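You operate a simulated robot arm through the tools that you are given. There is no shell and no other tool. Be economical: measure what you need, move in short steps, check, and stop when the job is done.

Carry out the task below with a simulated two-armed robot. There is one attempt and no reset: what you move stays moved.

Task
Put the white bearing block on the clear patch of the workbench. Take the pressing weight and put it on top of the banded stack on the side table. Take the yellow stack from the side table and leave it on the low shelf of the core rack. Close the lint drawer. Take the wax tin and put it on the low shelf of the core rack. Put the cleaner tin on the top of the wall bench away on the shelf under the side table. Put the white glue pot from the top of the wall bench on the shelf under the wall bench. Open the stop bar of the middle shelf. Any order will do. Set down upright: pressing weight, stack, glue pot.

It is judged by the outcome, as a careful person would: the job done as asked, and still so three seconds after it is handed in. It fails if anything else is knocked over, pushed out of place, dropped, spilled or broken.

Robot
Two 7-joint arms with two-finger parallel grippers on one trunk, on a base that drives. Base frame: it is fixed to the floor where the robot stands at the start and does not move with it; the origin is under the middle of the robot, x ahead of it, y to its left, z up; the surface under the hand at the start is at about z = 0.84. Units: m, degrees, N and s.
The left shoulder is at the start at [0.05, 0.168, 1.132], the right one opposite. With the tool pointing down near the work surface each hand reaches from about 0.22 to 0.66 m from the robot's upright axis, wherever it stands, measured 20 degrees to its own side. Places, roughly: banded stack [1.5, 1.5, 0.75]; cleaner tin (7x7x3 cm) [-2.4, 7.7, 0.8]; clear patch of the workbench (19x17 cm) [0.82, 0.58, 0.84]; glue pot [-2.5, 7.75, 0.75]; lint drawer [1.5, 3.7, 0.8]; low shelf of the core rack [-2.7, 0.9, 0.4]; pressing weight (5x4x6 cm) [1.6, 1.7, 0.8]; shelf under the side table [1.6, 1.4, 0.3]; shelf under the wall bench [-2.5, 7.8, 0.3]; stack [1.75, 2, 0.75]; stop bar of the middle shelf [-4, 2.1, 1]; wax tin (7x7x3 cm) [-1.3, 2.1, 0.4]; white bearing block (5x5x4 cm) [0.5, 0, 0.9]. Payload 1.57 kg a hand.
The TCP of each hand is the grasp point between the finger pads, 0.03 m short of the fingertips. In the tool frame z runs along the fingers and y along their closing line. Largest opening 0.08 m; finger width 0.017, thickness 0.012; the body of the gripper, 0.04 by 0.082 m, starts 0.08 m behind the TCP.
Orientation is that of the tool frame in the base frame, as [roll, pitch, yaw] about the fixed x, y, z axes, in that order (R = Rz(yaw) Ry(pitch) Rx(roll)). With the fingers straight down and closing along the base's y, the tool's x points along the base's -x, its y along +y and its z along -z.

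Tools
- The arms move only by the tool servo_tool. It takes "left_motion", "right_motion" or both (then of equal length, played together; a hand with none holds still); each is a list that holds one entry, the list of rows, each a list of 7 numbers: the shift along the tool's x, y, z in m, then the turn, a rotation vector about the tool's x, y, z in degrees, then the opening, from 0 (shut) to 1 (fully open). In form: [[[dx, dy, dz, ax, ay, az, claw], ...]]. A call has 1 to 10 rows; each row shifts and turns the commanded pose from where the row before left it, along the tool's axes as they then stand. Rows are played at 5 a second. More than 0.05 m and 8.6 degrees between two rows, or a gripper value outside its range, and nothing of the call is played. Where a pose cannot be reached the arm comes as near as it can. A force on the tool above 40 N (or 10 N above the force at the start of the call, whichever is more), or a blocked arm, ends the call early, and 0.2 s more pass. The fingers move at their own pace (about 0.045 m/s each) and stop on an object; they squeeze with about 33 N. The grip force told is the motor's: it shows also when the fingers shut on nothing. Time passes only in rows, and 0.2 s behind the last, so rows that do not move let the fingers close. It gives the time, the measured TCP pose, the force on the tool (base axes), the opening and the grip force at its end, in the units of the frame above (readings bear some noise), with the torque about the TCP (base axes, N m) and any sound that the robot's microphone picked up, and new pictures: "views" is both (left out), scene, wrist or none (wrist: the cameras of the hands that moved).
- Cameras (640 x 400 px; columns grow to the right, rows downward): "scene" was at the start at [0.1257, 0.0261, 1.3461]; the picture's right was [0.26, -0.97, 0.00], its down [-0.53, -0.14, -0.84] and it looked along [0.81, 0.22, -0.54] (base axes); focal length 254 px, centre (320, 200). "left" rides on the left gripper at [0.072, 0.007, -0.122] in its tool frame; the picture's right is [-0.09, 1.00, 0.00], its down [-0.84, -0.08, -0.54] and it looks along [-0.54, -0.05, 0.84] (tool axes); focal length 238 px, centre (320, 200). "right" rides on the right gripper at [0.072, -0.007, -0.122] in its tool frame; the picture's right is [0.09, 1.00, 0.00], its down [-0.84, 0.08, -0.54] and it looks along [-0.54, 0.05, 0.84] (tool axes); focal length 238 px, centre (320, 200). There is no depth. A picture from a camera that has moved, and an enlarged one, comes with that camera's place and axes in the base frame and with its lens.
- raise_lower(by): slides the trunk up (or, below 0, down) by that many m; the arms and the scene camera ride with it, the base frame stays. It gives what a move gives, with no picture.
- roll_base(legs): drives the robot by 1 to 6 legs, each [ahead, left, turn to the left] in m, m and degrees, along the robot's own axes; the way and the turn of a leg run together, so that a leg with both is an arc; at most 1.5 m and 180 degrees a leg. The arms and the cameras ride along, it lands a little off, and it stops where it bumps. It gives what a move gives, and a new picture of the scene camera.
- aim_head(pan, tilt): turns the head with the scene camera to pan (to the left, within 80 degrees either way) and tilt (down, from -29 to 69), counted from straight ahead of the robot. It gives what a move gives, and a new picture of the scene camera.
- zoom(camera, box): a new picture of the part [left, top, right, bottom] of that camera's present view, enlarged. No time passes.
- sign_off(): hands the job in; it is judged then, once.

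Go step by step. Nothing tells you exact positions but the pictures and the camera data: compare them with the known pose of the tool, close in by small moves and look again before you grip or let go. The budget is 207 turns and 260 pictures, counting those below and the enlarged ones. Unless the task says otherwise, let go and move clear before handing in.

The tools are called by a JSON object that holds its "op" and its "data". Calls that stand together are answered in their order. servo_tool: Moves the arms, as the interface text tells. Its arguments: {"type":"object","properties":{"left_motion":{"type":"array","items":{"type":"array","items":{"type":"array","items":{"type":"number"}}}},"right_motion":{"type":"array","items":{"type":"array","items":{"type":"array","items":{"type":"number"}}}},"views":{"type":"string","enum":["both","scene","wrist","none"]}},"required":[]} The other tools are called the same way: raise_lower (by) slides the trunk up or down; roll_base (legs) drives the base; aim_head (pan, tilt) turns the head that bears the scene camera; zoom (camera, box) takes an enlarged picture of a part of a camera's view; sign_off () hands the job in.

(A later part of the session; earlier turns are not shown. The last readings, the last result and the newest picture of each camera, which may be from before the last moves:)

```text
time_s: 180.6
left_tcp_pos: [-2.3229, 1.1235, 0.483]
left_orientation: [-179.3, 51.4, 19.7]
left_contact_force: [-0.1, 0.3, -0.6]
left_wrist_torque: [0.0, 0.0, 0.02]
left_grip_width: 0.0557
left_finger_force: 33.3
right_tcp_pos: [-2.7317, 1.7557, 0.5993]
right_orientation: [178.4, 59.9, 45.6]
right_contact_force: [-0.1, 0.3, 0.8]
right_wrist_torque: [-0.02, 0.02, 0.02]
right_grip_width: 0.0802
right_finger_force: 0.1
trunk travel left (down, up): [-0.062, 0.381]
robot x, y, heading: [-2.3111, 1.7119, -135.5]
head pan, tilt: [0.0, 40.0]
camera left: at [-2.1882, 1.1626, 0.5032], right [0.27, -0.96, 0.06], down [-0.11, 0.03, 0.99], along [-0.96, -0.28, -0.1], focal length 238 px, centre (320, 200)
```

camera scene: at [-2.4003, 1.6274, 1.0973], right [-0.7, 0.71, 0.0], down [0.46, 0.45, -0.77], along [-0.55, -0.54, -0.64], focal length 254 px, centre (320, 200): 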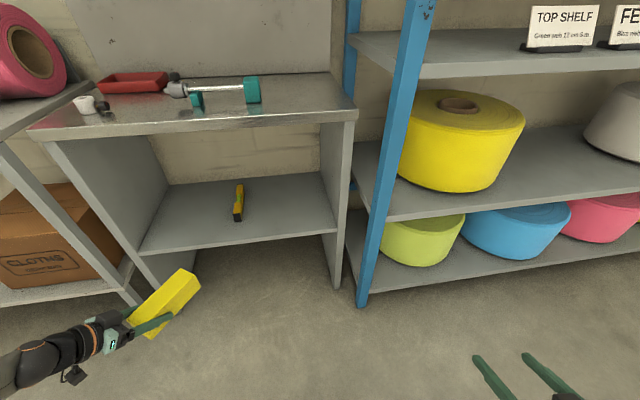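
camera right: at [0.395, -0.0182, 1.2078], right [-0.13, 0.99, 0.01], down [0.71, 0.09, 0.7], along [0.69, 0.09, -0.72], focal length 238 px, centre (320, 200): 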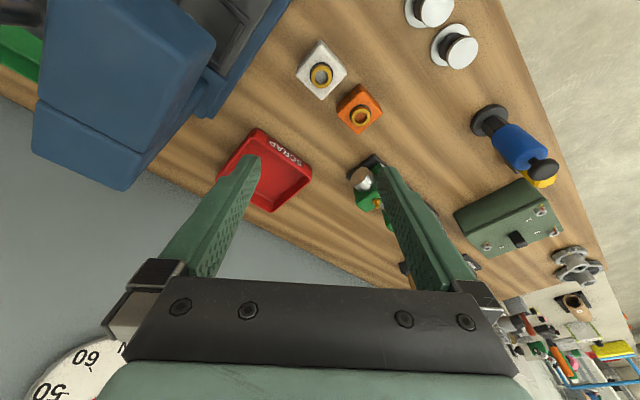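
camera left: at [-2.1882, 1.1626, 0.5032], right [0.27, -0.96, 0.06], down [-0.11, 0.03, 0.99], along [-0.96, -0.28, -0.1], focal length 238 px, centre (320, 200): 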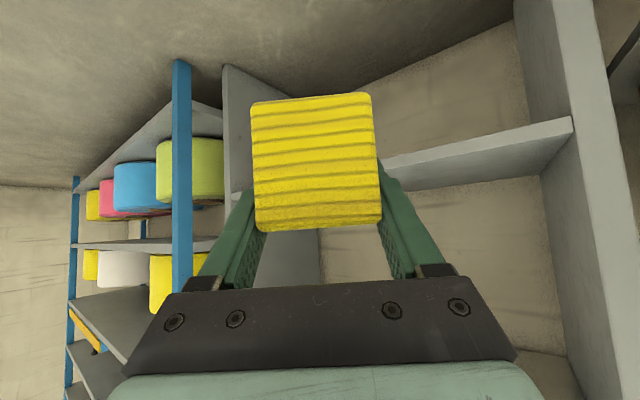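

Staged. I drive in most of the way with the stack 3 cm above shelf height, then check.

{"op": "roll_base", "data": {"legs": [[0.22, 0.02, 0]]}}

{"op": "servo_tool", "data": {"left_motion": [[[0, 0, 0, 0, 0, 0, 0]]], "views": "wrist"}}

```text
time_s: 182.3
left_tcp_pos: [-2.4642, 0.9535, 0.4831]
left_orientation: [-179.2, 51.5, 19.7]
left_contact_force: [0.1, 0.1, -0.5]
left_wrist_torque: [-0.01, -0.01, -0.03]
left_grip_width: 0.0559
left_finger_force: 32.9
right_tcp_pos: [-2.875, 1.5883, 0.5994]
right_orientation: [178.4, 59.8, 45.7]
right_contact_force: [0.1, 0.2, 0.4]
right_wrist_torque: [0.0, 0.0, -0.02]
right_grip_width: 0.08
right_finger_force: 0.0
trunk travel left (down, up): [-0.062, 0.381]
robot x, y, heading: [-2.4529, 1.5447, -135.5]
head pan, tilt: [0.0, 40.0]
camera scene: at [-2.543, 1.4592, 1.0973], right [-0.7, 0.71, 0.0], down [0.46, 0.45, -0.77], along [-0.55, -0.54, -0.64], focal length 254 px, centre (320, 200)
```

scene: 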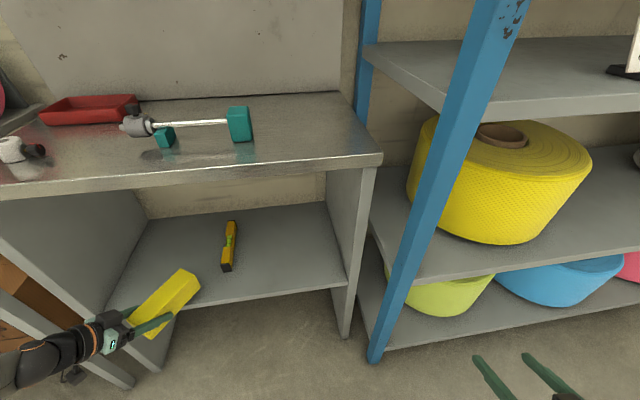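

```text
time_s: 182.7
left_tcp_pos: [-2.4649, 0.9537, 0.4842]
left_orientation: [-179.3, 51.4, 19.7]
left_contact_force: [0.9, 0.4, -0.4]
left_wrist_torque: [0.0, -0.01, 0.03]
left_grip_width: 0.0556
left_finger_force: 32.4
right_tcp_pos: [-2.8745, 1.587, 0.5995]
right_orientation: [178.4, 59.8, 45.6]
right_contact_force: [0.4, -0.4, 0.6]
right_wrist_torque: [0.02, -0.02, 0.01]
right_grip_width: 0.0798
right_finger_force: 0.1
trunk travel left (down, up): [-0.062, 0.381]
robot x, y, heading: [-2.4526, 1.5433, -135.4]
head pan, tilt: [0.0, 40.0]
camera left: at [-2.3303, 0.9947, 0.5031], right [0.27, -0.96, 0.06], down [-0.11, 0.03, 0.99], along [-0.96, -0.28, -0.1], focal length 238 px, centre (320, 200)
```

left: 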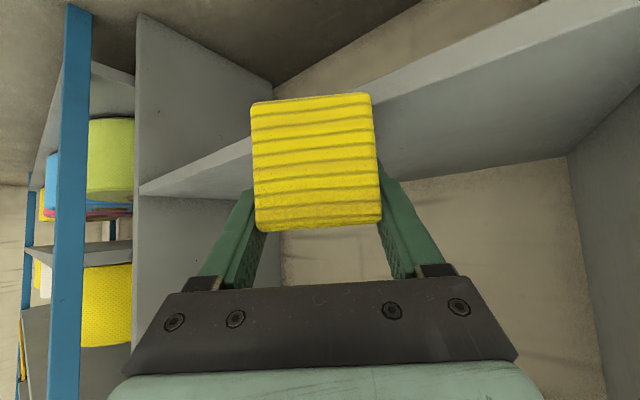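

Shelf top triangulated at z≈0.406, front edge s≈−0.77. I drive the last 12 cm.

{"op": "roll_base", "data": {"legs": [[0.125, 0.005, 0]]}}

{"op": "zoom", "data": {"camera": "scene", "box": [0, 200, 320, 400]}}

```text
time_s: 184.0
left_tcp_pos: [-2.5502, 0.8635, 0.4832]
left_orientation: [-179.1, 51.5, 19.7]
left_contact_force: [-0.1, 0.5, -1.0]
left_wrist_torque: [-0.01, -0.02, 0.02]
left_grip_width: 0.0556
left_finger_force: 33.3
right_tcp_pos: [-2.9601, 1.4956, 0.6004]
right_orientation: [178.4, 59.8, 45.7]
right_contact_force: [-0.2, 0.8, -0.4]
right_wrist_torque: [-0.05, 0.01, 0.0]
right_grip_width: 0.0801
right_finger_force: 0.1
trunk travel left (down, up): [-0.062, 0.381]
robot x, y, heading: [-2.542, 1.4534, -135.5]
head pan, tilt: [0.0, 40.0]
camera scene: at [-2.6284, 1.368, 1.0973], right [-0.7, 0.71, 0.0], down [0.46, 0.45, -0.77], along [-0.55, -0.54, -0.64], focal length 254 px, centre (320, 200)
```

scene: 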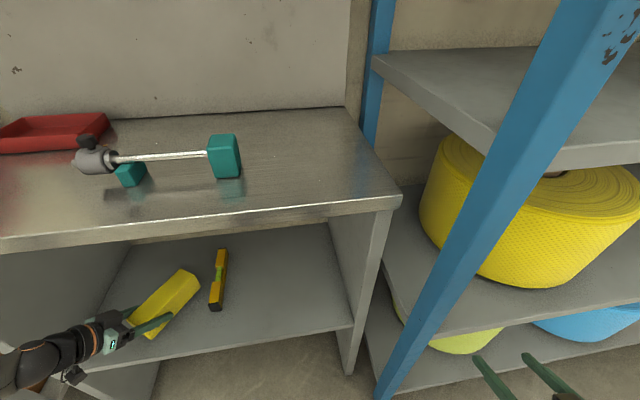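

```text
2.00 times, centred on (160, 300) of scene
camera zoom: at [-2.6284, 1.368, 1.0973], right [-0.7, 0.71, 0.0], down [0.46, 0.45, -0.77], along [-0.55, -0.54, -0.64], focal length 508 px, centre (640, 0)
```

zoom: 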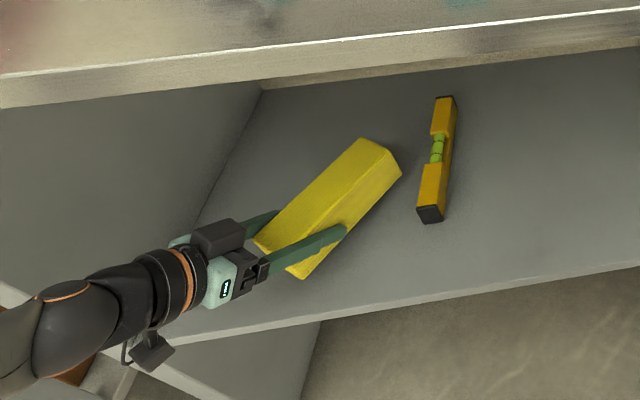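

Positioned over the shelf. I lower with the trunk.

{"op": "raise_lower", "data": {"by": -0.037}}

{"op": "servo_tool", "data": {"left_motion": [[[0.0, 0, 0.0, 0, 0, 0, 0]]]}}

```text
time_s: 184.7
left_tcp_pos: [-2.5534, 0.8602, 0.4598]
left_orientation: [-179.5, 52.2, 19.3]
left_contact_force: [1.8, 2.7, 12.9]
left_wrist_torque: [0.01, -0.68, 0.15]
left_grip_width: 0.0555
left_finger_force: 33.2
right_tcp_pos: [-2.9598, 1.4954, 0.5669]
right_orientation: [178.3, 59.9, 45.7]
right_contact_force: [-0.6, -0.2, 0.8]
right_wrist_torque: [0.0, 0.01, 0.02]
right_grip_width: 0.0799
right_finger_force: 0.0
trunk travel left (down, up): [-0.029, 0.414]
robot x, y, heading: [-2.5375, 1.4514, -135.2]
head pan, tilt: [0.0, 40.0]
stopped: the force on the tool passed its limit at 46 N (the readings are from after the stop); the commanded pose is now the measured one
```

```text
time_s: 185.1
left_tcp_pos: [-2.5545, 0.8609, 0.4582]
left_orientation: [-179.6, 52.2, 19.2]
left_contact_force: [-0.9, 1.3, 15.7]
left_wrist_torque: [0.03, -0.73, 0.07]
left_grip_width: 0.0556
left_finger_force: 33.4
right_tcp_pos: [-2.9601, 1.4963, 0.5669]
right_orientation: [178.2, 59.8, 45.5]
right_contact_force: [0.5, 0.7, 0.4]
right_wrist_torque: [-0.02, 0.0, -0.02]
right_grip_width: 0.0799
right_finger_force: 0.1
trunk travel left (down, up): [-0.029, 0.414]
robot x, y, heading: [-2.5403, 1.4537, -135.1]
head pan, tilt: [0.0, 40.0]
camera scene: at [-2.6284, 1.3692, 1.0646], right [-0.7, 0.71, 0.0], down [0.46, 0.45, -0.77], along [-0.55, -0.54, -0.64], focal length 254 px, centre (320, 200)
camera left: at [-2.4187, 0.9003, 0.4765], right [0.27, -0.96, 0.07], down [-0.1, 0.04, 0.99], along [-0.96, -0.28, -0.09], focal length 238 px, centre (320, 200)
```

scene: 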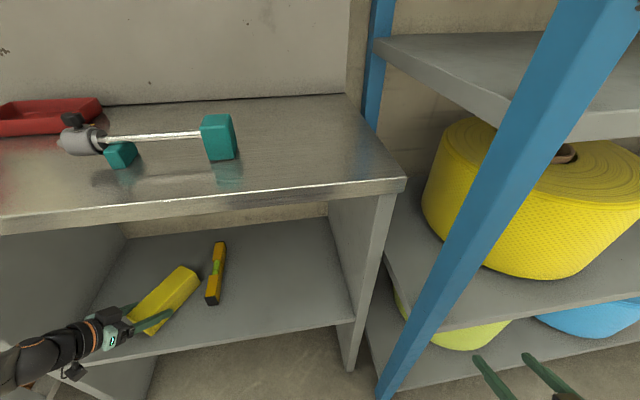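
left: 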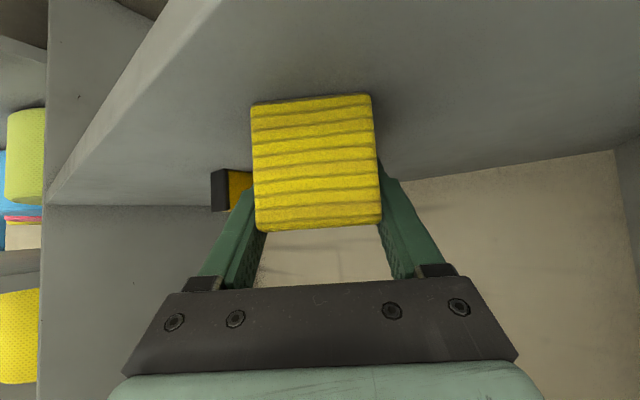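

The stack's near bottom edge is touching the shelf. I ease up slightly and release.

{"op": "servo_tool", "data": {"left_motion": [[[-0.002, 0, -0.0015, 0, 0, 0, 0], [0, 0, 0, 0, 0.8, 0, 0], [0, 0, 0, 0, 0, 0, 0]]], "views": "none"}}

```text
time_s: 185.8
left_tcp_pos: [-2.553, 0.8594, 0.4604]
left_orientation: [-179.4, 51.4, 19.4]
left_contact_force: [-3.6, -2.1, 8.2]
left_wrist_torque: [-0.66, 1.01, 0.06]
left_grip_width: 0.0555
left_finger_force: 32.5
right_tcp_pos: [-2.9603, 1.4952, 0.5676]
right_orientation: [178.4, 59.8, 45.6]
right_contact_force: [0.0, -0.2, 0.4]
right_wrist_torque: [0.03, 0.01, -0.01]
right_grip_width: 0.0798
right_finger_force: 0.0
trunk travel left (down, up): [-0.029, 0.414]
robot x, y, heading: [-2.5359, 1.4512, -135.6]
head pan, tilt: [0.0, 40.0]
```

Level contact now (far end touching too). I open and withdraw along the hand's axis.

{"op": "servo_tool", "data": {"left_motion": [[[0, 0, 0, 0, 0, 0, 0.8], [0, 0, 0, 0, 0, 0, 1], [0, 0, 0, 0, 0, 0, 1], [0, 0, -0.02, 0, 0, 0, 1], [0, 0, -0.03, 0, 0, 0, 1], [0, 0, -0.04, 0, 0, 0, 1], [0, 0, 0, 0, 0, 0, 1]]], "views": "wrist"}}

{"op": "roll_base", "data": {"legs": [[-0.4, 0, 0]]}}

```text
time_s: 187.4
left_tcp_pos: [-2.5074, 0.8852, 0.5103]
left_orientation: [-177.4, 53.2, 19.6]
left_contact_force: [0.0, 0.5, -0.4]
left_wrist_torque: [0.01, -0.02, -0.01]
left_grip_width: 0.08
left_finger_force: 0.0
left hand out of reach, approached as far as the arm can: row 6
right_tcp_pos: [-2.9611, 1.4955, 0.5681]
right_orientation: [178.4, 59.8, 45.5]
right_contact_force: [0.0, 0.6, -0.4]
right_wrist_torque: [0.01, 0.0, 0.02]
right_grip_width: 0.0804
right_finger_force: 0.1
trunk travel left (down, up): [-0.029, 0.414]
robot x, y, heading: [-2.5403, 1.4571, -135.3]
head pan, tilt: [0.0, 40.0]
camera left: at [-2.3692, 0.9223, 0.5261], right [0.25, -0.97, 0.05], down [-0.08, 0.03, 1.0], along [-0.97, -0.25, -0.07], focal length 238 px, centre (320, 200)
```

left: 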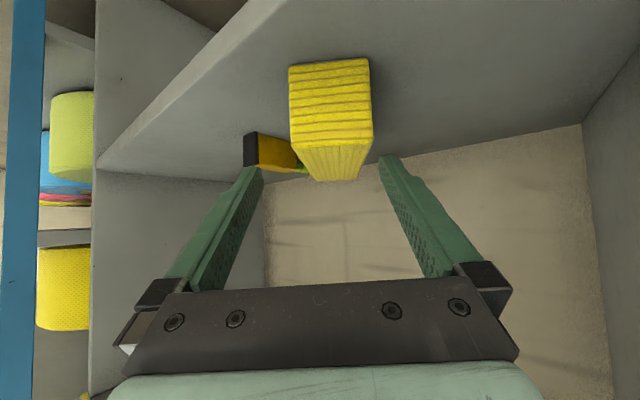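

```text
time_s: 189.9
left_tcp_pos: [-2.2224, 1.1652, 0.5117]
left_orientation: [-177.3, 53.2, 19.7]
left_contact_force: [0.3, -0.8, 0.0]
left_wrist_torque: [0.01, 0.01, 0.02]
left_grip_width: 0.0798
left_finger_force: 0.1
right_tcp_pos: [-2.6762, 1.7759, 0.5662]
right_orientation: [178.4, 59.8, 45.5]
right_contact_force: [-0.4, -0.4, 0.2]
right_wrist_torque: [-0.02, 0.04, 0.0]
right_grip_width: 0.0801
right_finger_force: 0.1
trunk travel left (down, up): [-0.029, 0.414]
robot x, y, heading: [-2.2525, 1.7304, -135.5]
head pan, tilt: [0.0, 40.0]
camera scene: at [-2.3446, 1.6476, 1.0644], right [-0.7, 0.71, 0.0], down [0.46, 0.45, -0.77], along [-0.55, -0.54, -0.64], focal length 254 px, centre (320, 200)
```

scene: 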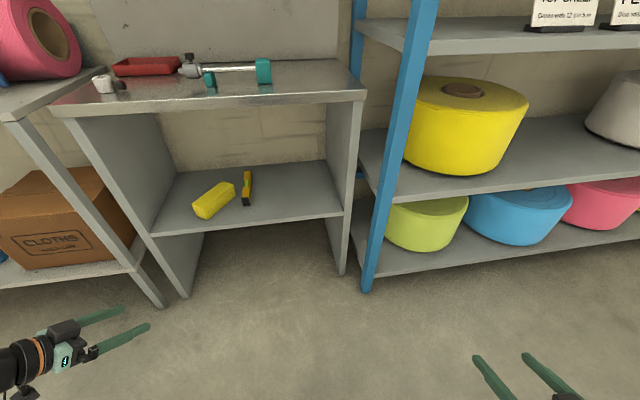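

The stack is placed on the core rack's low shelf. Next the wax tin: I drive around to the open side of its stand.

{"op": "roll_base", "data": {"legs": [[-0.18, 1.19, 0], [-0.25, -0.04, 0], [0, 0, -81.5], [0, -0.5, 0]]}}

{"op": "aim_head", "data": {"pan": 0, "tilt": 30}}

```text
time_s: 210.1
left_tcp_pos: [-1.3992, 1.4851, 0.5098]
left_orientation: [-177.2, 53.2, -61.9]
left_contact_force: [0.0, -0.1, -0.5]
left_wrist_torque: [0.01, -0.02, 0.0]
left_grip_width: 0.0801
left_finger_force: 0.0
right_tcp_pos: [-0.8635, 2.0266, 0.5671]
right_orientation: [178.3, 59.8, -35.9]
right_contact_force: [-0.5, 0.5, 0.4]
right_wrist_torque: [0.0, -0.03, -0.05]
right_grip_width: 0.0801
right_finger_force: 0.1
trunk travel left (down, up): [-0.029, 0.414]
robot x, y, heading: [-0.8428, 1.6034, 143.0]
head pan, tilt: [0.0, 40.0]
camera scene: at [-0.9435, 1.6811, 1.0644], right [0.6, 0.8, 0.0], down [0.51, -0.39, -0.77], along [-0.61, 0.46, -0.64], focal length 254 px, centre (320, 200)
```

scene: 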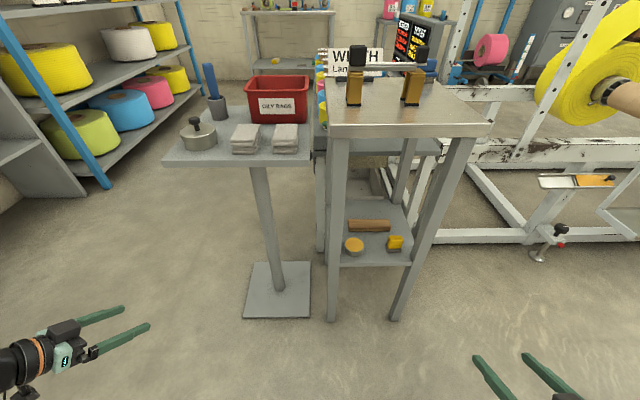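

```text
time_s: 210.8
left_tcp_pos: [-1.3991, 1.4856, 0.5107]
left_orientation: [-177.4, 53.2, -62.0]
left_contact_force: [0.2, 0.2, -0.1]
left_wrist_torque: [0.02, 0.02, 0.01]
left_grip_width: 0.0802
left_finger_force: 0.1
right_tcp_pos: [-0.863, 2.0263, 0.5682]
right_orientation: [178.3, 59.9, -35.9]
right_contact_force: [0.7, 0.7, 0.3]
right_wrist_torque: [0.0, -0.03, 0.02]
right_grip_width: 0.08
right_finger_force: 0.0
trunk travel left (down, up): [-0.029, 0.414]
robot x, y, heading: [-0.8443, 1.6043, 143.2]
head pan, tilt: [0.0, 30.0]
camera scene: at [-0.9478, 1.6843, 1.0797], right [0.6, 0.8, 0.0], down [0.4, -0.3, -0.87], along [-0.69, 0.52, -0.5], focal length 254 px, centre (320, 200)
```

scene: 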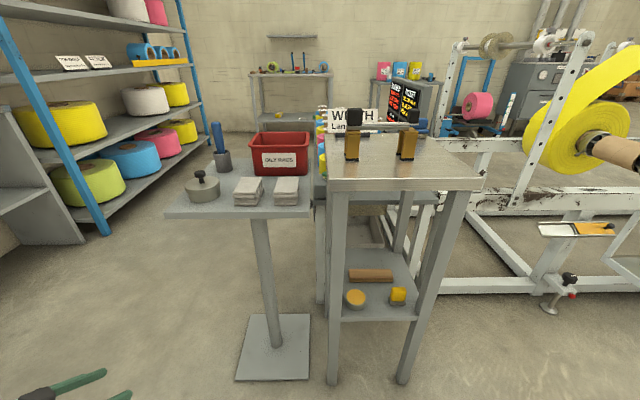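

{"op": "zoom", "data": {"camera": "scene", "box": [310, 230, 450, 350]}}

{"op": "zoom", "data": {"camera": "scene", "box": [0, 0, 220, 240]}}

```text
3.33 times, centred on (380, 290) of scene
camera zoom: at [-0.9478, 1.6843, 1.0797], right [0.6, 0.8, 0.0], down [0.4, -0.3, -0.87], along [-0.69, 0.52, -0.5], focal length 846 px, centre (120, -100)
```

zoom: 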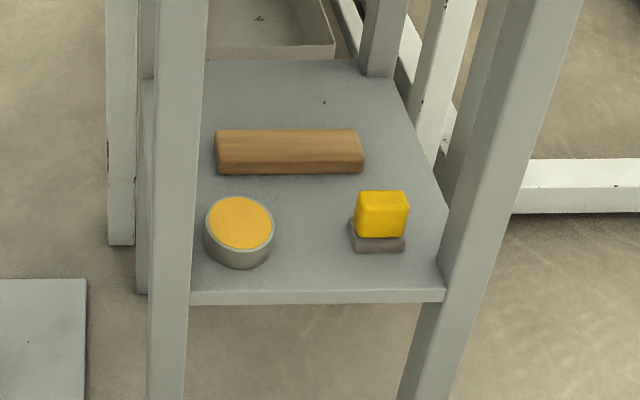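

```text
1.67 times, centred on (110, 120) of scene
camera zoom: at [-0.9478, 1.6843, 1.0797], right [0.6, 0.8, 0.0], down [0.4, -0.3, -0.87], along [-0.69, 0.52, -0.5], focal length 423 px, centre (670, 333)
```

zoom: 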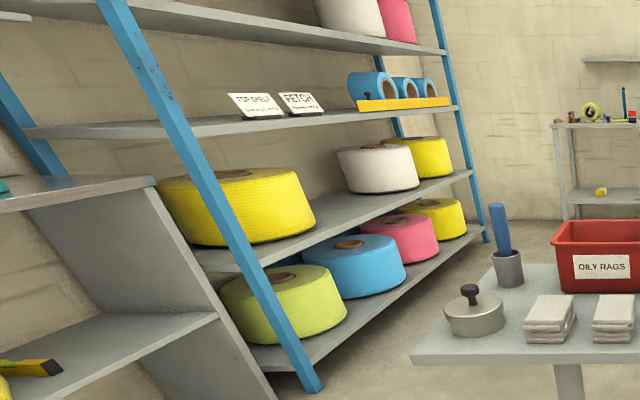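

The wax tin is an open tin close to the left front leg; I'll use the right hand pointing ~27° to the left to slip past that leg. I set up the right hand posture first.

{"op": "servo_tool", "data": {"right_motion": [[[-0.0196, -0.02, 0.034, 0, 0, 0, 1], [-0.0196, -0.02, 0.034, 0, 0, 0, 1], [-0.0196, -0.02, 0.034, 0, 0, 0, 1], [-0.0196, -0.02, 0.034, 0, 0, 0, 1], [0, 0, 0, -7.4, 0, -4.3, 1], [0, 0, 0, -7.4, 0, -4.3, 1], [0, 0, 0, -7.4, 0, -4.3, 1], [0.029, 0, 0.017, 0, 0, 0, 1], [0.029, 0, 0.017, 0, 0, 0, 1], [0.02, 0, 0.012, 0, 0, 0, 1]]], "views": "none"}}

```text
time_s: 213.0
left_tcp_pos: [-1.3999, 1.4873, 0.5104]
left_orientation: [-177.3, 53.3, -61.9]
left_contact_force: [-1.0, 0.5, -0.6]
left_wrist_torque: [-0.01, -0.01, -0.03]
left_grip_width: 0.0799
left_finger_force: 0.1
right_tcp_pos: [-0.9481, 2.1826, 0.5196]
right_orientation: [178.5, 60.1, -10.0]
right_contact_force: [-0.8, 0.0, -1.3]
right_wrist_torque: [0.0, -0.05, 0.0]
right_grip_width: 0.0803
right_finger_force: 0.1
right hand out of reach, approached as far as the arm can: row 7, 9, 10
trunk travel left (down, up): [-0.029, 0.414]
robot x, y, heading: [-0.8424, 1.6031, 142.8]
head pan, tilt: [0.0, 30.0]
```

{"op": "servo_tool", "data": {"right_motion": [[[0, 0, 0, 0, 8.5, 0, 1], [0.0234, 0, 0.0187, 0, 0, 0, 1], [0.0234, 0, 0.0187, 0, 0, 0, 1], [0.0234, 0, 0.0187, 0, 0, 0, 1], [0, 0, 0, 0, 0, 0, 1]]], "views": "none"}}

```text
time_s: 214.2
left_tcp_pos: [-1.3994, 1.4866, 0.511]
left_orientation: [-177.4, 53.2, -61.9]
left_contact_force: [-0.1, -0.5, 0.6]
left_wrist_torque: [-0.03, -0.01, 0.02]
left_grip_width: 0.0799
left_finger_force: 0.0
right_tcp_pos: [-0.9361, 2.1845, 0.4965]
right_orientation: [179.0, 51.7, -9.8]
right_contact_force: [-0.1, -0.6, 0.1]
right_wrist_torque: [-0.03, 0.03, -0.01]
right_grip_width: 0.08
right_finger_force: 0.1
right hand out of reach, approached as far as the arm can: row 2, 3, 4
trunk travel left (down, up): [-0.029, 0.414]
robot x, y, heading: [-0.8441, 1.6002, 143.2]
head pan, tilt: [0.0, 30.0]
```

{"op": "servo_tool", "data": {"right_motion": [[[0, 0, 0, -6.7, 0, -5.2, 1], [0, 0, 0, -6.7, 0, -5.2, 1], [0.0234, 0, 0.0187, 0, 0, 0, 1], [0.0234, 0, 0.0187, 0, 0, 0, 1], [0.0234, 0, 0.0187, 0, 0, 0, 1], [0.0156, 0, 0.0125, 0, 0, 0, 1], [0, 0, 0, 0, 0, 0, 1]]], "views": "none"}}

```text
time_s: 215.8
left_tcp_pos: [-1.4005, 1.4856, 0.5099]
left_orientation: [-177.4, 53.3, -61.9]
left_contact_force: [-0.2, 0.7, 0.1]
left_wrist_torque: [0.0, 0.04, -0.03]
left_grip_width: 0.0797
left_finger_force: 0.1
right_tcp_pos: [-0.9268, 2.2221, 0.5184]
right_orientation: [178.8, 51.8, 1.6]
right_contact_force: [0.5, 0.4, -0.2]
right_wrist_torque: [0.0, 0.03, -0.02]
right_grip_width: 0.08
right_finger_force: 0.0
right hand out of reach, approached as far as the arm can: row 1, 2, 3, 4, 5, 6
trunk travel left (down, up): [-0.029, 0.414]
robot x, y, heading: [-0.8461, 1.6014, 143.1]
head pan, tilt: [0.0, 30.0]
```

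The right arm prefers pointing outward. I rotate it the other way (25° outward) and test lowering.

{"op": "servo_tool", "data": {"right_motion": [[[0, 0, 0, 6.7, 0, 5.2, 1], [0, 0, 0, 6.7, 0, 5.2, 1], [0, 0, 0, 6.7, 0, 5.2, 1], [0, 0, 0, 6.7, 0, 5.2, 1], [0, 0, 0, 6.7, 0, 5.2, 1], [0, 0, 0, 6.7, 0, 5.2, 1], [0, 0, 0, 6.7, 0, 5.2, 1], [0.0234, 0.02, 0.0187, 0, 0, 0, 1], [0.0234, 0.02, 0.0187, 0, 0, 0, 1], [0.0234, 0.02, 0.0187, 0, 0, 0, 1]]], "views": "none"}}

```text
time_s: 218.0
left_tcp_pos: [-1.3997, 1.4856, 0.5117]
left_orientation: [-177.3, 53.2, -61.9]
left_contact_force: [-1.9, -0.6, -0.3]
left_wrist_torque: [-0.01, 0.05, -0.02]
left_grip_width: 0.0802
left_finger_force: 0.0
right_tcp_pos: [-0.9229, 2.23, 0.5199]
right_orientation: [179.2, 51.2, -56.9]
right_contact_force: [0.0, -0.7, 0.3]
right_wrist_torque: [0.01, -0.02, 0.01]
right_grip_width: 0.0801
right_finger_force: 0.0
right hand out of reach, approached as far as the arm can: row 3, 7, 8, 9, 10
trunk travel left (down, up): [-0.029, 0.414]
robot x, y, heading: [-0.8437, 1.6005, 143.2]
head pan, tilt: [0.0, 30.0]
```

{"op": "servo_tool", "data": {"right_motion": [[[0, 0.04, 0, 0, 0, 0, 1], [0, 0.04, 0, 0, 0, 0, 1], [0, 0.04, 0, 0, 0, 0, 1], [0, 0.04, 0, 0, 0, 0, 1], [0.0234, 0, 0.0187, 0, 0, 0, 1], [0.0234, 0, 0.0187, 0, 0, 0, 1], [0.0234, 0, 0.0187, 0, 0, 0, 1], [0, 0, 0, 0, 0, 0, 1]]], "views": "scene"}}

```text
time_s: 219.8
left_tcp_pos: [-1.3983, 1.486, 0.5106]
left_orientation: [-177.2, 53.3, -61.9]
left_contact_force: [-0.3, -0.7, -0.5]
left_wrist_torque: [-0.01, 0.02, 0.0]
left_grip_width: 0.0801
left_finger_force: 0.0
right_tcp_pos: [-0.922, 2.231, 0.5204]
right_orientation: [179.3, 51.3, -56.9]
right_contact_force: [-1.0, 0.0, -0.8]
right_wrist_torque: [0.04, 0.0, -0.03]
right_grip_width: 0.0799
right_finger_force: 0.1
right hand out of reach, approached as far as the arm can: row 1, 2, 3, 4, 5, 6, 7
trunk travel left (down, up): [-0.029, 0.414]
robot x, y, heading: [-0.8471, 1.602, 143.1]
head pan, tilt: [0.0, 30.0]
camera scene: at [-0.9478, 1.6843, 1.0798], right [0.6, 0.8, 0.0], down [0.4, -0.3, -0.87], along [-0.69, 0.52, -0.5], focal length 254 px, centre (320, 200)
```

scene: 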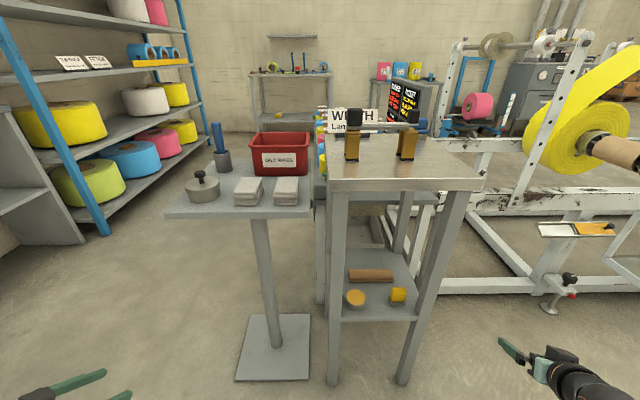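

It is stuck at a joint limit; I raise the hand first, bring it inward, then lower.

{"op": "servo_tool", "data": {"right_motion": [[[-0.0312, 0, -0.025, 0, 0, 0, 1], [-0.0312, 0, -0.025, 0, 0, 0, 1], [-0.0312, 0, -0.025, 0, 0, 0, 1], [0, 0.04, 0, 0, 0, 0, 1], [0, 0.04, 0, 0, 0, 0, 1], [0, 0.04, 0, 0, 0, 0, 1], [0, 0.04, 0, 0, 0, 0, 1], [0.0312, 0, 0.025, 0, 0, 0, 1], [0.0312, 0, 0.025, 0, 0, 0, 1], [0.0312, 0, 0.025, 0, 0, 0, 1]]], "views": "none"}}

{"op": "servo_tool", "data": {"right_motion": [[[0.0312, 0, 0.025, 0, 0, 0, 1], [0.0312, 0, 0.025, 0, 0, 0, 1], [0.0312, 0, 0.025, 0, 0, 0, 1]]], "views": "none"}}

```text
time_s: 222.0
left_tcp_pos: [-1.3998, 1.4868, 0.5094]
left_orientation: [-177.3, 53.2, -61.9]
left_contact_force: [0.6, 0.3, -0.2]
left_wrist_torque: [-0.02, -0.02, 0.0]
left_grip_width: 0.0802
left_finger_force: 0.1
right_tcp_pos: [-1.0785, 2.1351, 0.5575]
right_orientation: [174.7, 52.2, -60.8]
right_contact_force: [6.7, 3.3, -7.7]
right_wrist_torque: [0.32, 0.77, 0.62]
right_grip_width: 0.0801
right_finger_force: 0.0
right hand out of reach, approached as far as the arm can: row 10
trunk travel left (down, up): [-0.029, 0.414]
robot x, y, heading: [-0.8412, 1.6038, 143.1]
head pan, tilt: [0.0, 30.0]
```

```text
time_s: 222.8
left_tcp_pos: [-1.3996, 1.4859, 0.5094]
left_orientation: [-177.3, 53.2, -61.9]
left_contact_force: [0.0, -0.3, 0.4]
left_wrist_torque: [0.02, 0.0, 0.04]
left_grip_width: 0.0801
left_finger_force: 0.0
right_tcp_pos: [-1.1037, 2.1315, 0.4445]
right_orientation: [-179.6, 51.0, -57.1]
right_contact_force: [-0.8, 0.9, -0.2]
right_wrist_torque: [-0.01, 0.01, 0.0]
right_grip_width: 0.0801
right_finger_force: 0.1
right hand out of reach, approached as far as the arm can: row 1, 2, 3
trunk travel left (down, up): [-0.029, 0.414]
robot x, y, heading: [-0.8397, 1.6013, 143.0]
head pan, tilt: [0.0, 30.0]
```

The right hand now reaches z≈0.44 while pointing 20° outward. I back off from the stand and check the view.

{"op": "roll_base", "data": {"legs": [[-0.2, 0, 0]]}}

{"op": "raise_lower", "data": {"by": -0.022}}

{"op": "servo_tool", "data": {"right_motion": [[[0.015, 0, 0.0125, 0, 0, 0, 1], [0.015, 0, 0.0125, 0, 0, 0, 1]]], "views": "wrist"}}

```text
time_s: 224.4
left_tcp_pos: [-1.2409, 1.3665, 0.51]
left_orientation: [-177.3, 53.3, -61.9]
left_contact_force: [-0.1, 0.0, -1.0]
left_wrist_torque: [0.01, -0.03, -0.01]
left_grip_width: 0.0801
left_finger_force: 0.1
right_tcp_pos: [-0.9448, 2.0117, 0.4452]
right_orientation: [-179.5, 51.0, -56.9]
right_contact_force: [-0.9, 0.2, -0.5]
right_wrist_torque: [0.01, 0.0, -0.01]
right_grip_width: 0.0803
right_finger_force: 0.0
trunk travel left (down, up): [-0.029, 0.414]
robot x, y, heading: [-0.6781, 1.4818, 143.0]
head pan, tilt: [0.0, 30.0]
camera scene: at [-0.7892, 1.5651, 1.0798], right [0.6, 0.8, 0.0], down [0.4, -0.3, -0.87], along [-0.69, 0.52, -0.5], focal length 254 px, centre (320, 200)
```

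scene: 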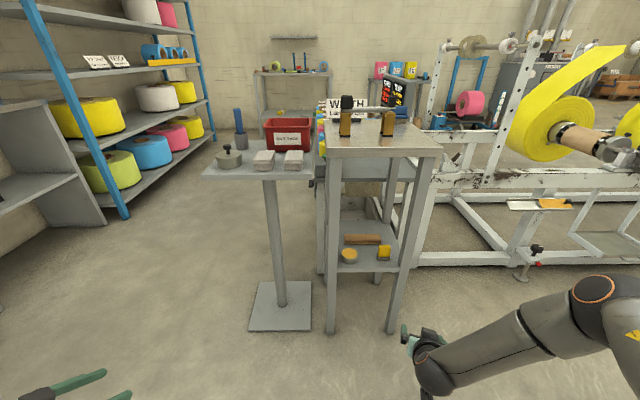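

```text
time_s: 225.1
left_tcp_pos: [-1.24, 1.3671, 0.4882]
left_orientation: [-177.3, 53.2, -61.8]
left_contact_force: [-0.4, 0.4, -0.1]
left_wrist_torque: [-0.02, -0.02, 0.01]
left_grip_width: 0.0802
left_finger_force: 0.0
right_tcp_pos: [-0.9449, 2.0117, 0.4232]
right_orientation: [-179.6, 51.0, -56.8]
right_contact_force: [-0.4, 0.0, 0.3]
right_wrist_torque: [-0.02, 0.01, -0.02]
right_grip_width: 0.0799
right_finger_force: 0.0
trunk travel left (down, up): [-0.007, 0.436]
robot x, y, heading: [-0.6855, 1.4835, 143.1]
head pan, tilt: [0.0, 30.0]
```

```text
time_s: 225.7
left_tcp_pos: [-1.2399, 1.3666, 0.4888]
left_orientation: [-177.3, 53.2, -61.8]
left_contact_force: [0.6, 0.7, -0.7]
left_wrist_torque: [-0.01, -0.04, -0.02]
left_grip_width: 0.0801
left_finger_force: 0.1
right_tcp_pos: [-0.9518, 2.0098, 0.3855]
right_orientation: [-179.1, 50.7, -56.9]
right_contact_force: [-0.5, 0.5, 0.4]
right_wrist_torque: [0.02, -0.05, 0.0]
right_grip_width: 0.0801
right_finger_force: 0.1
right hand out of reach, approached as far as the arm can: row 2
trunk travel left (down, up): [-0.007, 0.436]
robot x, y, heading: [-0.6853, 1.4867, 143.2]
head pan, tilt: [0.0, 30.0]
camera right: at [-0.8714, 1.8946, 0.4079], right [-0.81, -0.58, -0.08], down [-0.13, 0.05, 0.99], along [-0.57, 0.81, -0.11], focal length 238 px, centre (320, 200)
```

right: 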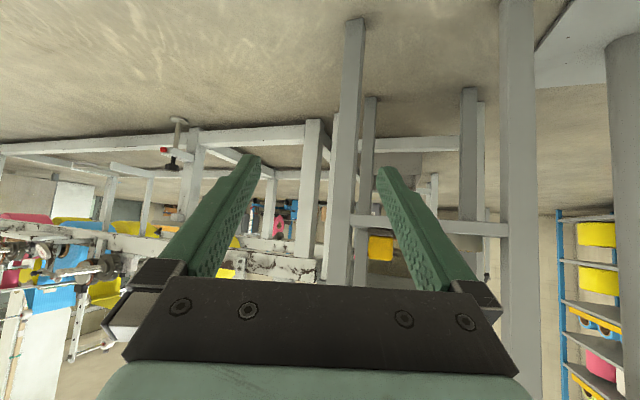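

The right hand can reach z≈0.39. I set height ~0.43 and reposition: robot heading ~190°, hand pointing 170° toward the tin.

{"op": "raise_lower", "data": {"by": 0.045}}

{"op": "roll_base", "data": {"legs": [[0, 0, 46.8], [-0.2, -0.397, 0]]}}

{"op": "servo_tool", "data": {"right_motion": [[[0, 0, 0, 0, 0, 0, 1]]], "views": "wrist"}}

```text
time_s: 226.5
left_tcp_pos: [-1.2407, 1.3667, 0.5327]
left_orientation: [-177.3, 53.2, -62.0]
left_contact_force: [0.9, 0.7, 0.2]
left_wrist_torque: [0.0, -0.01, -0.01]
left_grip_width: 0.08
left_finger_force: 0.1
right_tcp_pos: [-0.952, 2.0109, 0.431]
right_orientation: [-179.1, 50.6, -56.9]
right_contact_force: [0.9, 0.1, 0.1]
right_wrist_torque: [0.01, -0.02, -0.01]
right_grip_width: 0.0799
right_finger_force: 0.0
trunk travel left (down, up): [-0.052, 0.391]
robot x, y, heading: [-0.6828, 1.484, 143.2]
head pan, tilt: [0.0, 30.0]
```

```text
time_s: 232.7
left_tcp_pos: [-0.8483, 1.4241, 0.5338]
left_orientation: [-177.3, 53.2, -14.3]
left_contact_force: [0.0, 0.0, 0.7]
left_wrist_torque: [0.02, 0.01, 0.0]
left_grip_width: 0.0798
left_finger_force: 0.1
right_tcp_pos: [-1.1284, 2.0713, 0.4314]
right_orientation: [-179.0, 50.7, -9.5]
right_contact_force: [0.2, 1.0, 0.0]
right_wrist_torque: [0.02, 0.0, -0.02]
right_grip_width: 0.0798
right_finger_force: 0.0
trunk travel left (down, up): [-0.052, 0.391]
robot x, y, heading: [-0.5604, 1.9142, -169.2]
head pan, tilt: [0.0, 30.0]
camera scene: at [-0.6875, 1.8914, 1.1028], right [-0.18, 0.98, 0.0], down [0.49, 0.09, -0.87], along [-0.85, -0.16, -0.5], focal length 254 px, centre (320, 200)
```

scene: 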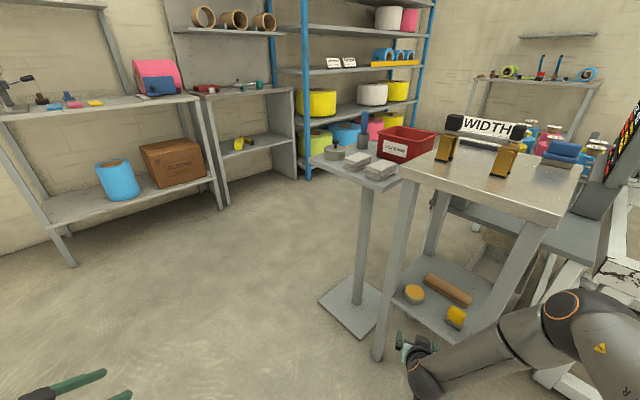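

```text
time_s: 233.1
left_tcp_pos: [-0.849, 1.4226, 0.5337]
left_orientation: [-177.4, 53.2, -14.4]
left_contact_force: [0.2, -0.5, 0.3]
left_wrist_torque: [0.01, 0.01, 0.01]
left_grip_width: 0.0802
left_finger_force: 0.0
right_tcp_pos: [-1.1279, 2.0709, 0.4314]
right_orientation: [-179.2, 50.7, -9.5]
right_contact_force: [-0.8, -0.3, -0.3]
right_wrist_torque: [-0.01, -0.04, 0.02]
right_grip_width: 0.0802
right_finger_force: 0.1
trunk travel left (down, up): [-0.052, 0.391]
robot x, y, heading: [-0.5613, 1.9119, -169.3]
head pan, tilt: [0.0, 30.0]
camera right: at [-0.9885, 2.052, 0.453], right [-0.12, -0.99, -0.08], down [-0.12, -0.07, 0.99], along [-0.99, 0.13, -0.11], focal length 238 px, centre (320, 200)
```

right: 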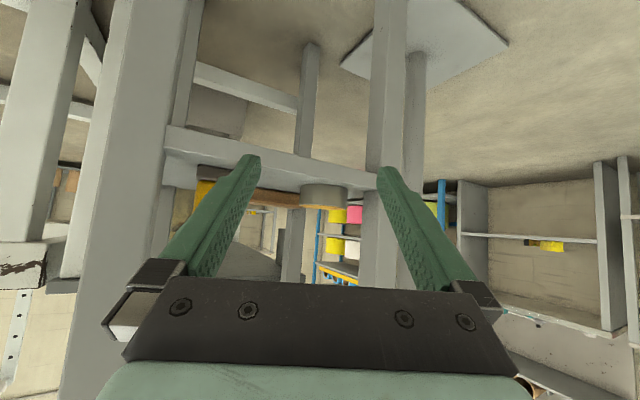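

The tin sits too close to the leg for open fingers. I'll close the fingers and first nudge the tin ~3 cm deeper (away from the leg), then grasp it.

{"op": "raise_lower", "data": {"by": -0.011}}

{"op": "servo_tool", "data": {"right_motion": [[[0, 0, 0, 0, 0, 0, 0], [0, 0, 0, 0, 0, 0, 0], [0, 0, 0, 0, 0, 0, 0], [0, 0, 0, 0, 0, 0, 0]]], "views": "none"}}

{"op": "roll_base", "data": {"legs": [[0.1, 0, 0]]}}

{"op": "servo_tool", "data": {"right_motion": [[[0, 0, 0, 0, 0, 0, 0]]], "views": "wrist"}}

```text
time_s: 233.7
left_tcp_pos: [-0.8478, 1.4237, 0.5226]
left_orientation: [-177.3, 53.2, -14.5]
left_contact_force: [-0.5, -0.6, 1.1]
left_wrist_torque: [0.01, -0.02, 0.0]
left_grip_width: 0.08
left_finger_force: 0.0
right_tcp_pos: [-1.1274, 2.0715, 0.4202]
right_orientation: [-179.0, 50.8, -9.5]
right_contact_force: [-0.8, -0.8, 0.3]
right_wrist_torque: [-0.03, 0.03, 0.0]
right_grip_width: 0.0802
right_finger_force: 0.1
trunk travel left (down, up): [-0.041, 0.402]
robot x, y, heading: [-0.5558, 1.9129, -169.3]
head pan, tilt: [0.0, 30.0]
```

```text
time_s: 234.7
left_tcp_pos: [-0.8479, 1.4239, 0.5232]
left_orientation: [-177.2, 53.1, -14.4]
left_contact_force: [0.4, 0.1, -0.5]
left_wrist_torque: [0.0, -0.03, 0.02]
left_grip_width: 0.08
left_finger_force: 0.0
right_tcp_pos: [-1.1277, 2.0718, 0.4212]
right_orientation: [-179.1, 50.7, -9.4]
right_contact_force: [0.3, 0.4, -0.1]
right_wrist_torque: [-0.02, 0.0, -0.02]
right_grip_width: 0.0001
right_finger_force: 4.2
trunk travel left (down, up): [-0.041, 0.402]
robot x, y, heading: [-0.5563, 1.9148, -169.3]
head pan, tilt: [0.0, 30.0]
```

```text
time_s: 235.9
left_tcp_pos: [-0.9468, 1.4052, 0.523]
left_orientation: [-177.2, 53.2, -14.5]
left_contact_force: [0.4, 0.3, 0.6]
left_wrist_torque: [-0.01, 0.01, -0.03]
left_grip_width: 0.0798
left_finger_force: 0.1
right_tcp_pos: [-1.225, 2.0528, 0.4207]
right_orientation: [-179.1, 50.7, -9.5]
right_contact_force: [1.0, -0.2, 0.3]
right_wrist_torque: [-0.04, -0.02, -0.03]
right_grip_width: 0.0
right_finger_force: 21.6
trunk travel left (down, up): [-0.041, 0.402]
robot x, y, heading: [-0.6571, 1.8956, -169.3]
head pan, tilt: [0.0, 30.0]
camera scene: at [-0.7853, 1.8733, 1.0918], right [-0.18, 0.98, 0.0], down [0.49, 0.09, -0.87], along [-0.85, -0.16, -0.5], focal length 254 px, centre (320, 200)
```

scene: 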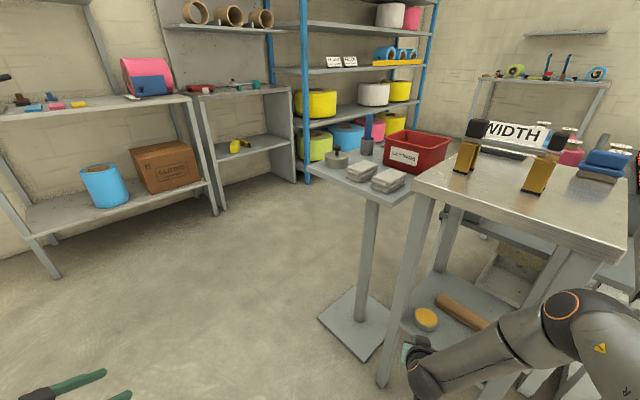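

```text
time_s: 236.3
left_tcp_pos: [-0.9461, 1.4045, 0.523]
left_orientation: [-177.4, 53.2, -14.5]
left_contact_force: [0.3, -0.2, 0.5]
left_wrist_torque: [0.0, -0.01, 0.0]
left_grip_width: 0.0799
left_finger_force: 0.1
right_tcp_pos: [-1.2253, 2.0546, 0.4197]
right_orientation: [-179.0, 50.6, -9.5]
right_contact_force: [-0.3, -0.4, 0.1]
right_wrist_torque: [-0.04, 0.03, -0.01]
right_grip_width: 0.0
right_finger_force: 21.4
trunk travel left (down, up): [-0.041, 0.402]
robot x, y, heading: [-0.6566, 1.893, -169.6]
head pan, tilt: [0.0, 30.0]
camera right: at [-1.0863, 2.0342, 0.442], right [-0.12, -0.99, -0.08], down [-0.12, -0.07, 0.99], along [-0.99, 0.13, -0.12], focal length 238 px, centre (320, 200)
```

right: 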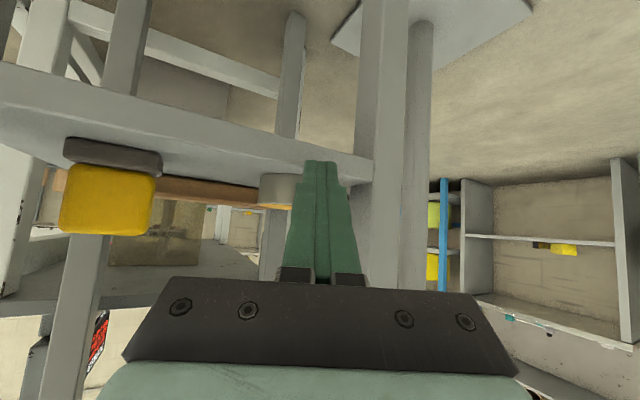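

I shift 1.5 cm and push the tin along the stand's depth direction by about 2.5–3 cm.

{"op": "roll_base", "data": {"legs": [[0.003, 0.015, 0], [0.044, -0.048, 0]]}}

{"op": "servo_tool", "data": {"right_motion": [[[0, 0, 0, 0, 0, 0, 0]]], "views": "wrist"}}

{"op": "zoom", "data": {"camera": "scene", "box": [370, 260, 530, 380]}}

```text
time_s: 237.6
left_tcp_pos: [-0.9664, 1.4028, 0.5226]
left_orientation: [-177.4, 53.2, -14.6]
left_contact_force: [-0.6, -0.5, 0.0]
left_wrist_torque: [0.05, -0.02, -0.02]
left_grip_width: 0.0799
left_finger_force: 0.1
right_tcp_pos: [-1.2391, 2.0495, 0.4213]
right_orientation: [-179.4, 50.6, -9.5]
right_contact_force: [7.9, 0.2, 10.1]
right_wrist_torque: [0.18, 0.01, -0.14]
right_grip_width: 0.0
right_finger_force: 21.0
trunk travel left (down, up): [-0.041, 0.402]
robot x, y, heading: [-0.6743, 1.8917, -169.3]
head pan, tilt: [0.0, 30.0]
stopped in leg 2: the force on the tool passed its limit at 62 N (the readings are from after the stop); the commanded pose is now the measured one
camera scene: at [-0.8026, 1.8717, 1.0918], right [-0.18, 0.98, 0.0], down [0.49, 0.09, -0.87], along [-0.85, -0.16, -0.5], focal length 254 px, centre (320, 200)
```

scene: 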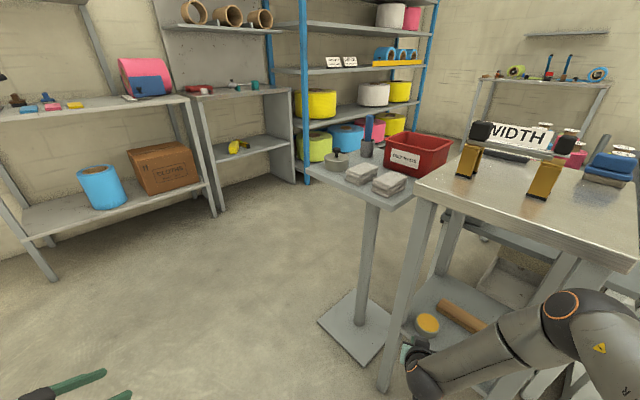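

```text
time_s: 238.0
left_tcp_pos: [-0.9642, 1.4028, 0.522]
left_orientation: [-177.4, 53.3, -14.6]
left_contact_force: [0.0, -0.2, -0.2]
left_wrist_torque: [0.02, 0.01, 0.03]
left_grip_width: 0.0802
left_finger_force: 0.0
right_tcp_pos: [-1.2395, 2.0491, 0.4202]
right_orientation: [-179.3, 50.4, -9.5]
right_contact_force: [8.8, 0.5, 11.0]
right_wrist_torque: [0.13, -0.01, -0.13]
right_grip_width: 0.0001
right_finger_force: 21.4
trunk travel left (down, up): [-0.041, 0.402]
robot x, y, heading: [-0.6735, 1.8926, -169.5]
head pan, tilt: [0.0, 30.0]
camera right: at [-1.101, 2.03, 0.4431], right [-0.12, -0.99, -0.08], down [-0.13, -0.06, 0.99], along [-0.98, 0.12, -0.12], focal length 238 px, centre (320, 200)
```

right: 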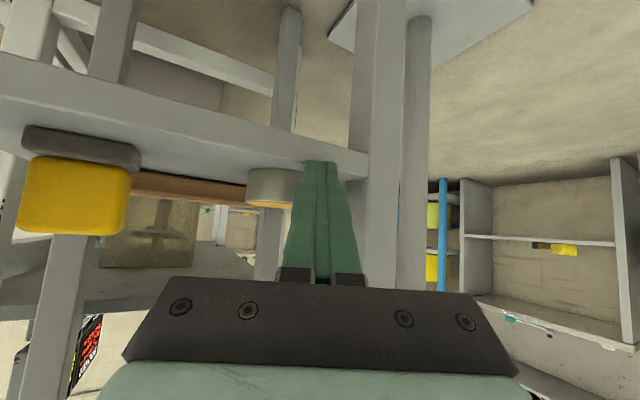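

```text
3.33 times, centred on (450, 320) of scene
camera zoom: at [-0.8026, 1.8716, 1.0919], right [-0.18, 0.98, 0.0], down [0.49, 0.09, -0.87], along [-0.85, -0.16, -0.5], focal length 846 px, centre (-113, -200)
```

zoom: 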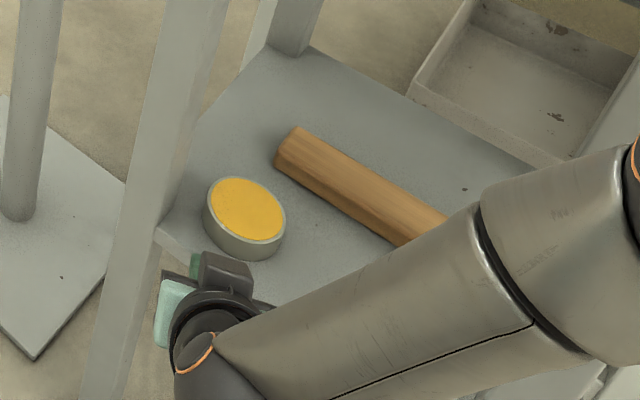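

The fingertip caught the shelf's front edge (shelf ≈0.40). I back off, raise 15 mm, and push again.

{"op": "roll_base", "data": {"legs": [[-0.02, 0, 0]]}}

{"op": "raise_lower", "data": {"by": 0.015}}

{"op": "roll_base", "data": {"legs": [[0.02, 0, 0], [0.032, -0.036, 0]]}}

{"op": "zoom", "data": {"camera": "scene", "box": [370, 260, 530, 380]}}

```text
time_s: 238.8
left_tcp_pos: [-0.9463, 1.4076, 0.5206]
left_orientation: [-177.4, 53.2, -14.5]
left_contact_force: [0.0, 0.4, 0.5]
left_wrist_torque: [0.04, 0.01, -0.01]
left_grip_width: 0.08
left_finger_force: 0.0
right_tcp_pos: [-1.2218, 2.0522, 0.4201]
right_orientation: [-179.3, 50.3, -9.5]
right_contact_force: [0.7, 0.4, 0.6]
right_wrist_torque: [0.02, 0.04, 0.03]
right_grip_width: 0.0
right_finger_force: 21.2
trunk travel left (down, up): [-0.041, 0.402]
robot x, y, heading: [-0.6534, 1.8963, -169.8]
head pan, tilt: [0.0, 30.0]
camera scene: at [-0.7842, 1.8754, 1.0917], right [-0.18, 0.98, 0.0], down [0.49, 0.09, -0.87], along [-0.85, -0.16, -0.5], focal length 254 px, centre (320, 200)
```

scene: 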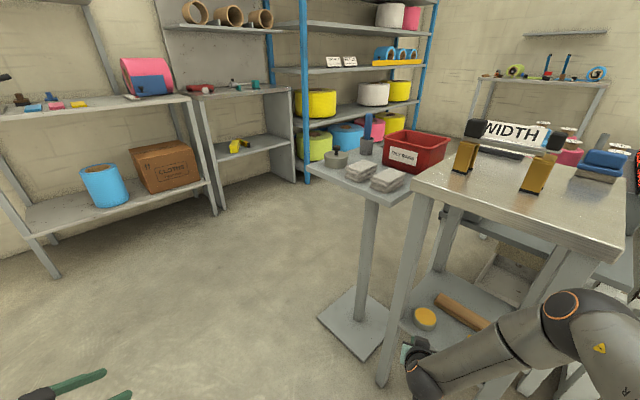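

```text
time_s: 239.4
left_tcp_pos: [-0.9465, 1.4077, 0.5376]
left_orientation: [-177.5, 53.2, -14.4]
left_contact_force: [0.8, 0.1, -0.8]
left_wrist_torque: [0.02, -0.01, 0.02]
left_grip_width: 0.0798
left_finger_force: 0.0
right_tcp_pos: [-1.2206, 2.0528, 0.4352]
right_orientation: [-179.3, 50.4, -9.6]
right_contact_force: [0.3, -0.6, -1.5]
right_wrist_torque: [0.03, -0.01, -0.01]
right_grip_width: 0.0004
right_finger_force: 20.9
trunk travel left (down, up): [-0.056, 0.387]
robot x, y, heading: [-0.6554, 1.8959, -169.4]
head pan, tilt: [0.0, 30.0]
```

```text
time_s: 240.8
left_tcp_pos: [-1.0037, 1.4335, 0.538]
left_orientation: [-177.4, 53.2, -14.5]
left_contact_force: [-0.8, 0.4, 0.6]
left_wrist_torque: [0.01, 0.0, 0.0]
left_grip_width: 0.08
left_finger_force: 0.1
right_tcp_pos: [-1.2775, 2.0782, 0.4359]
right_orientation: [-179.3, 50.4, -9.5]
right_contact_force: [0.1, -0.5, -0.4]
right_wrist_torque: [0.02, 0.02, -0.03]
right_grip_width: 0.0
right_finger_force: 21.3
trunk travel left (down, up): [-0.056, 0.387]
robot x, y, heading: [-0.7146, 1.9211, -169.5]
head pan, tilt: [0.0, 30.0]
camera scene: at [-0.8417, 1.9008, 1.1068], right [-0.18, 0.98, 0.0], down [0.49, 0.09, -0.87], along [-0.85, -0.16, -0.5], focal length 254 px, centre (320, 200)
```

scene: 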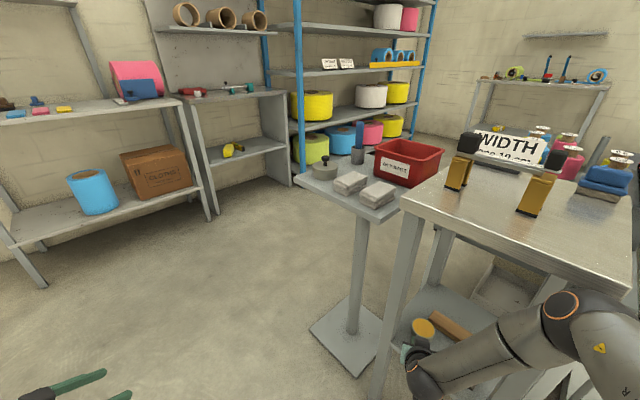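

```text
3.33 times, centred on (450, 320) of scene
camera zoom: at [-0.8417, 1.9008, 1.1068], right [-0.18, 0.98, 0.0], down [0.49, 0.09, -0.87], along [-0.85, -0.16, -0.5], focal length 846 px, centre (-113, -200)
```

zoom: 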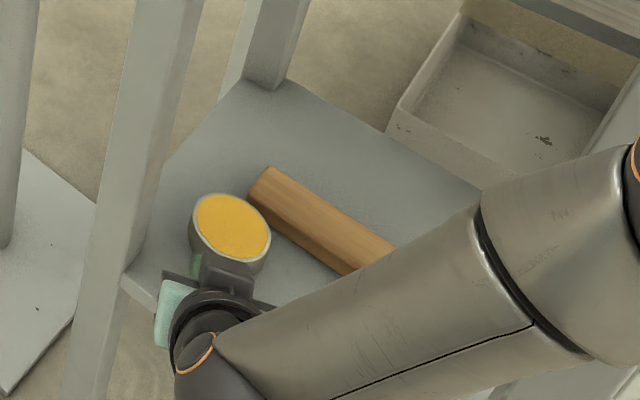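

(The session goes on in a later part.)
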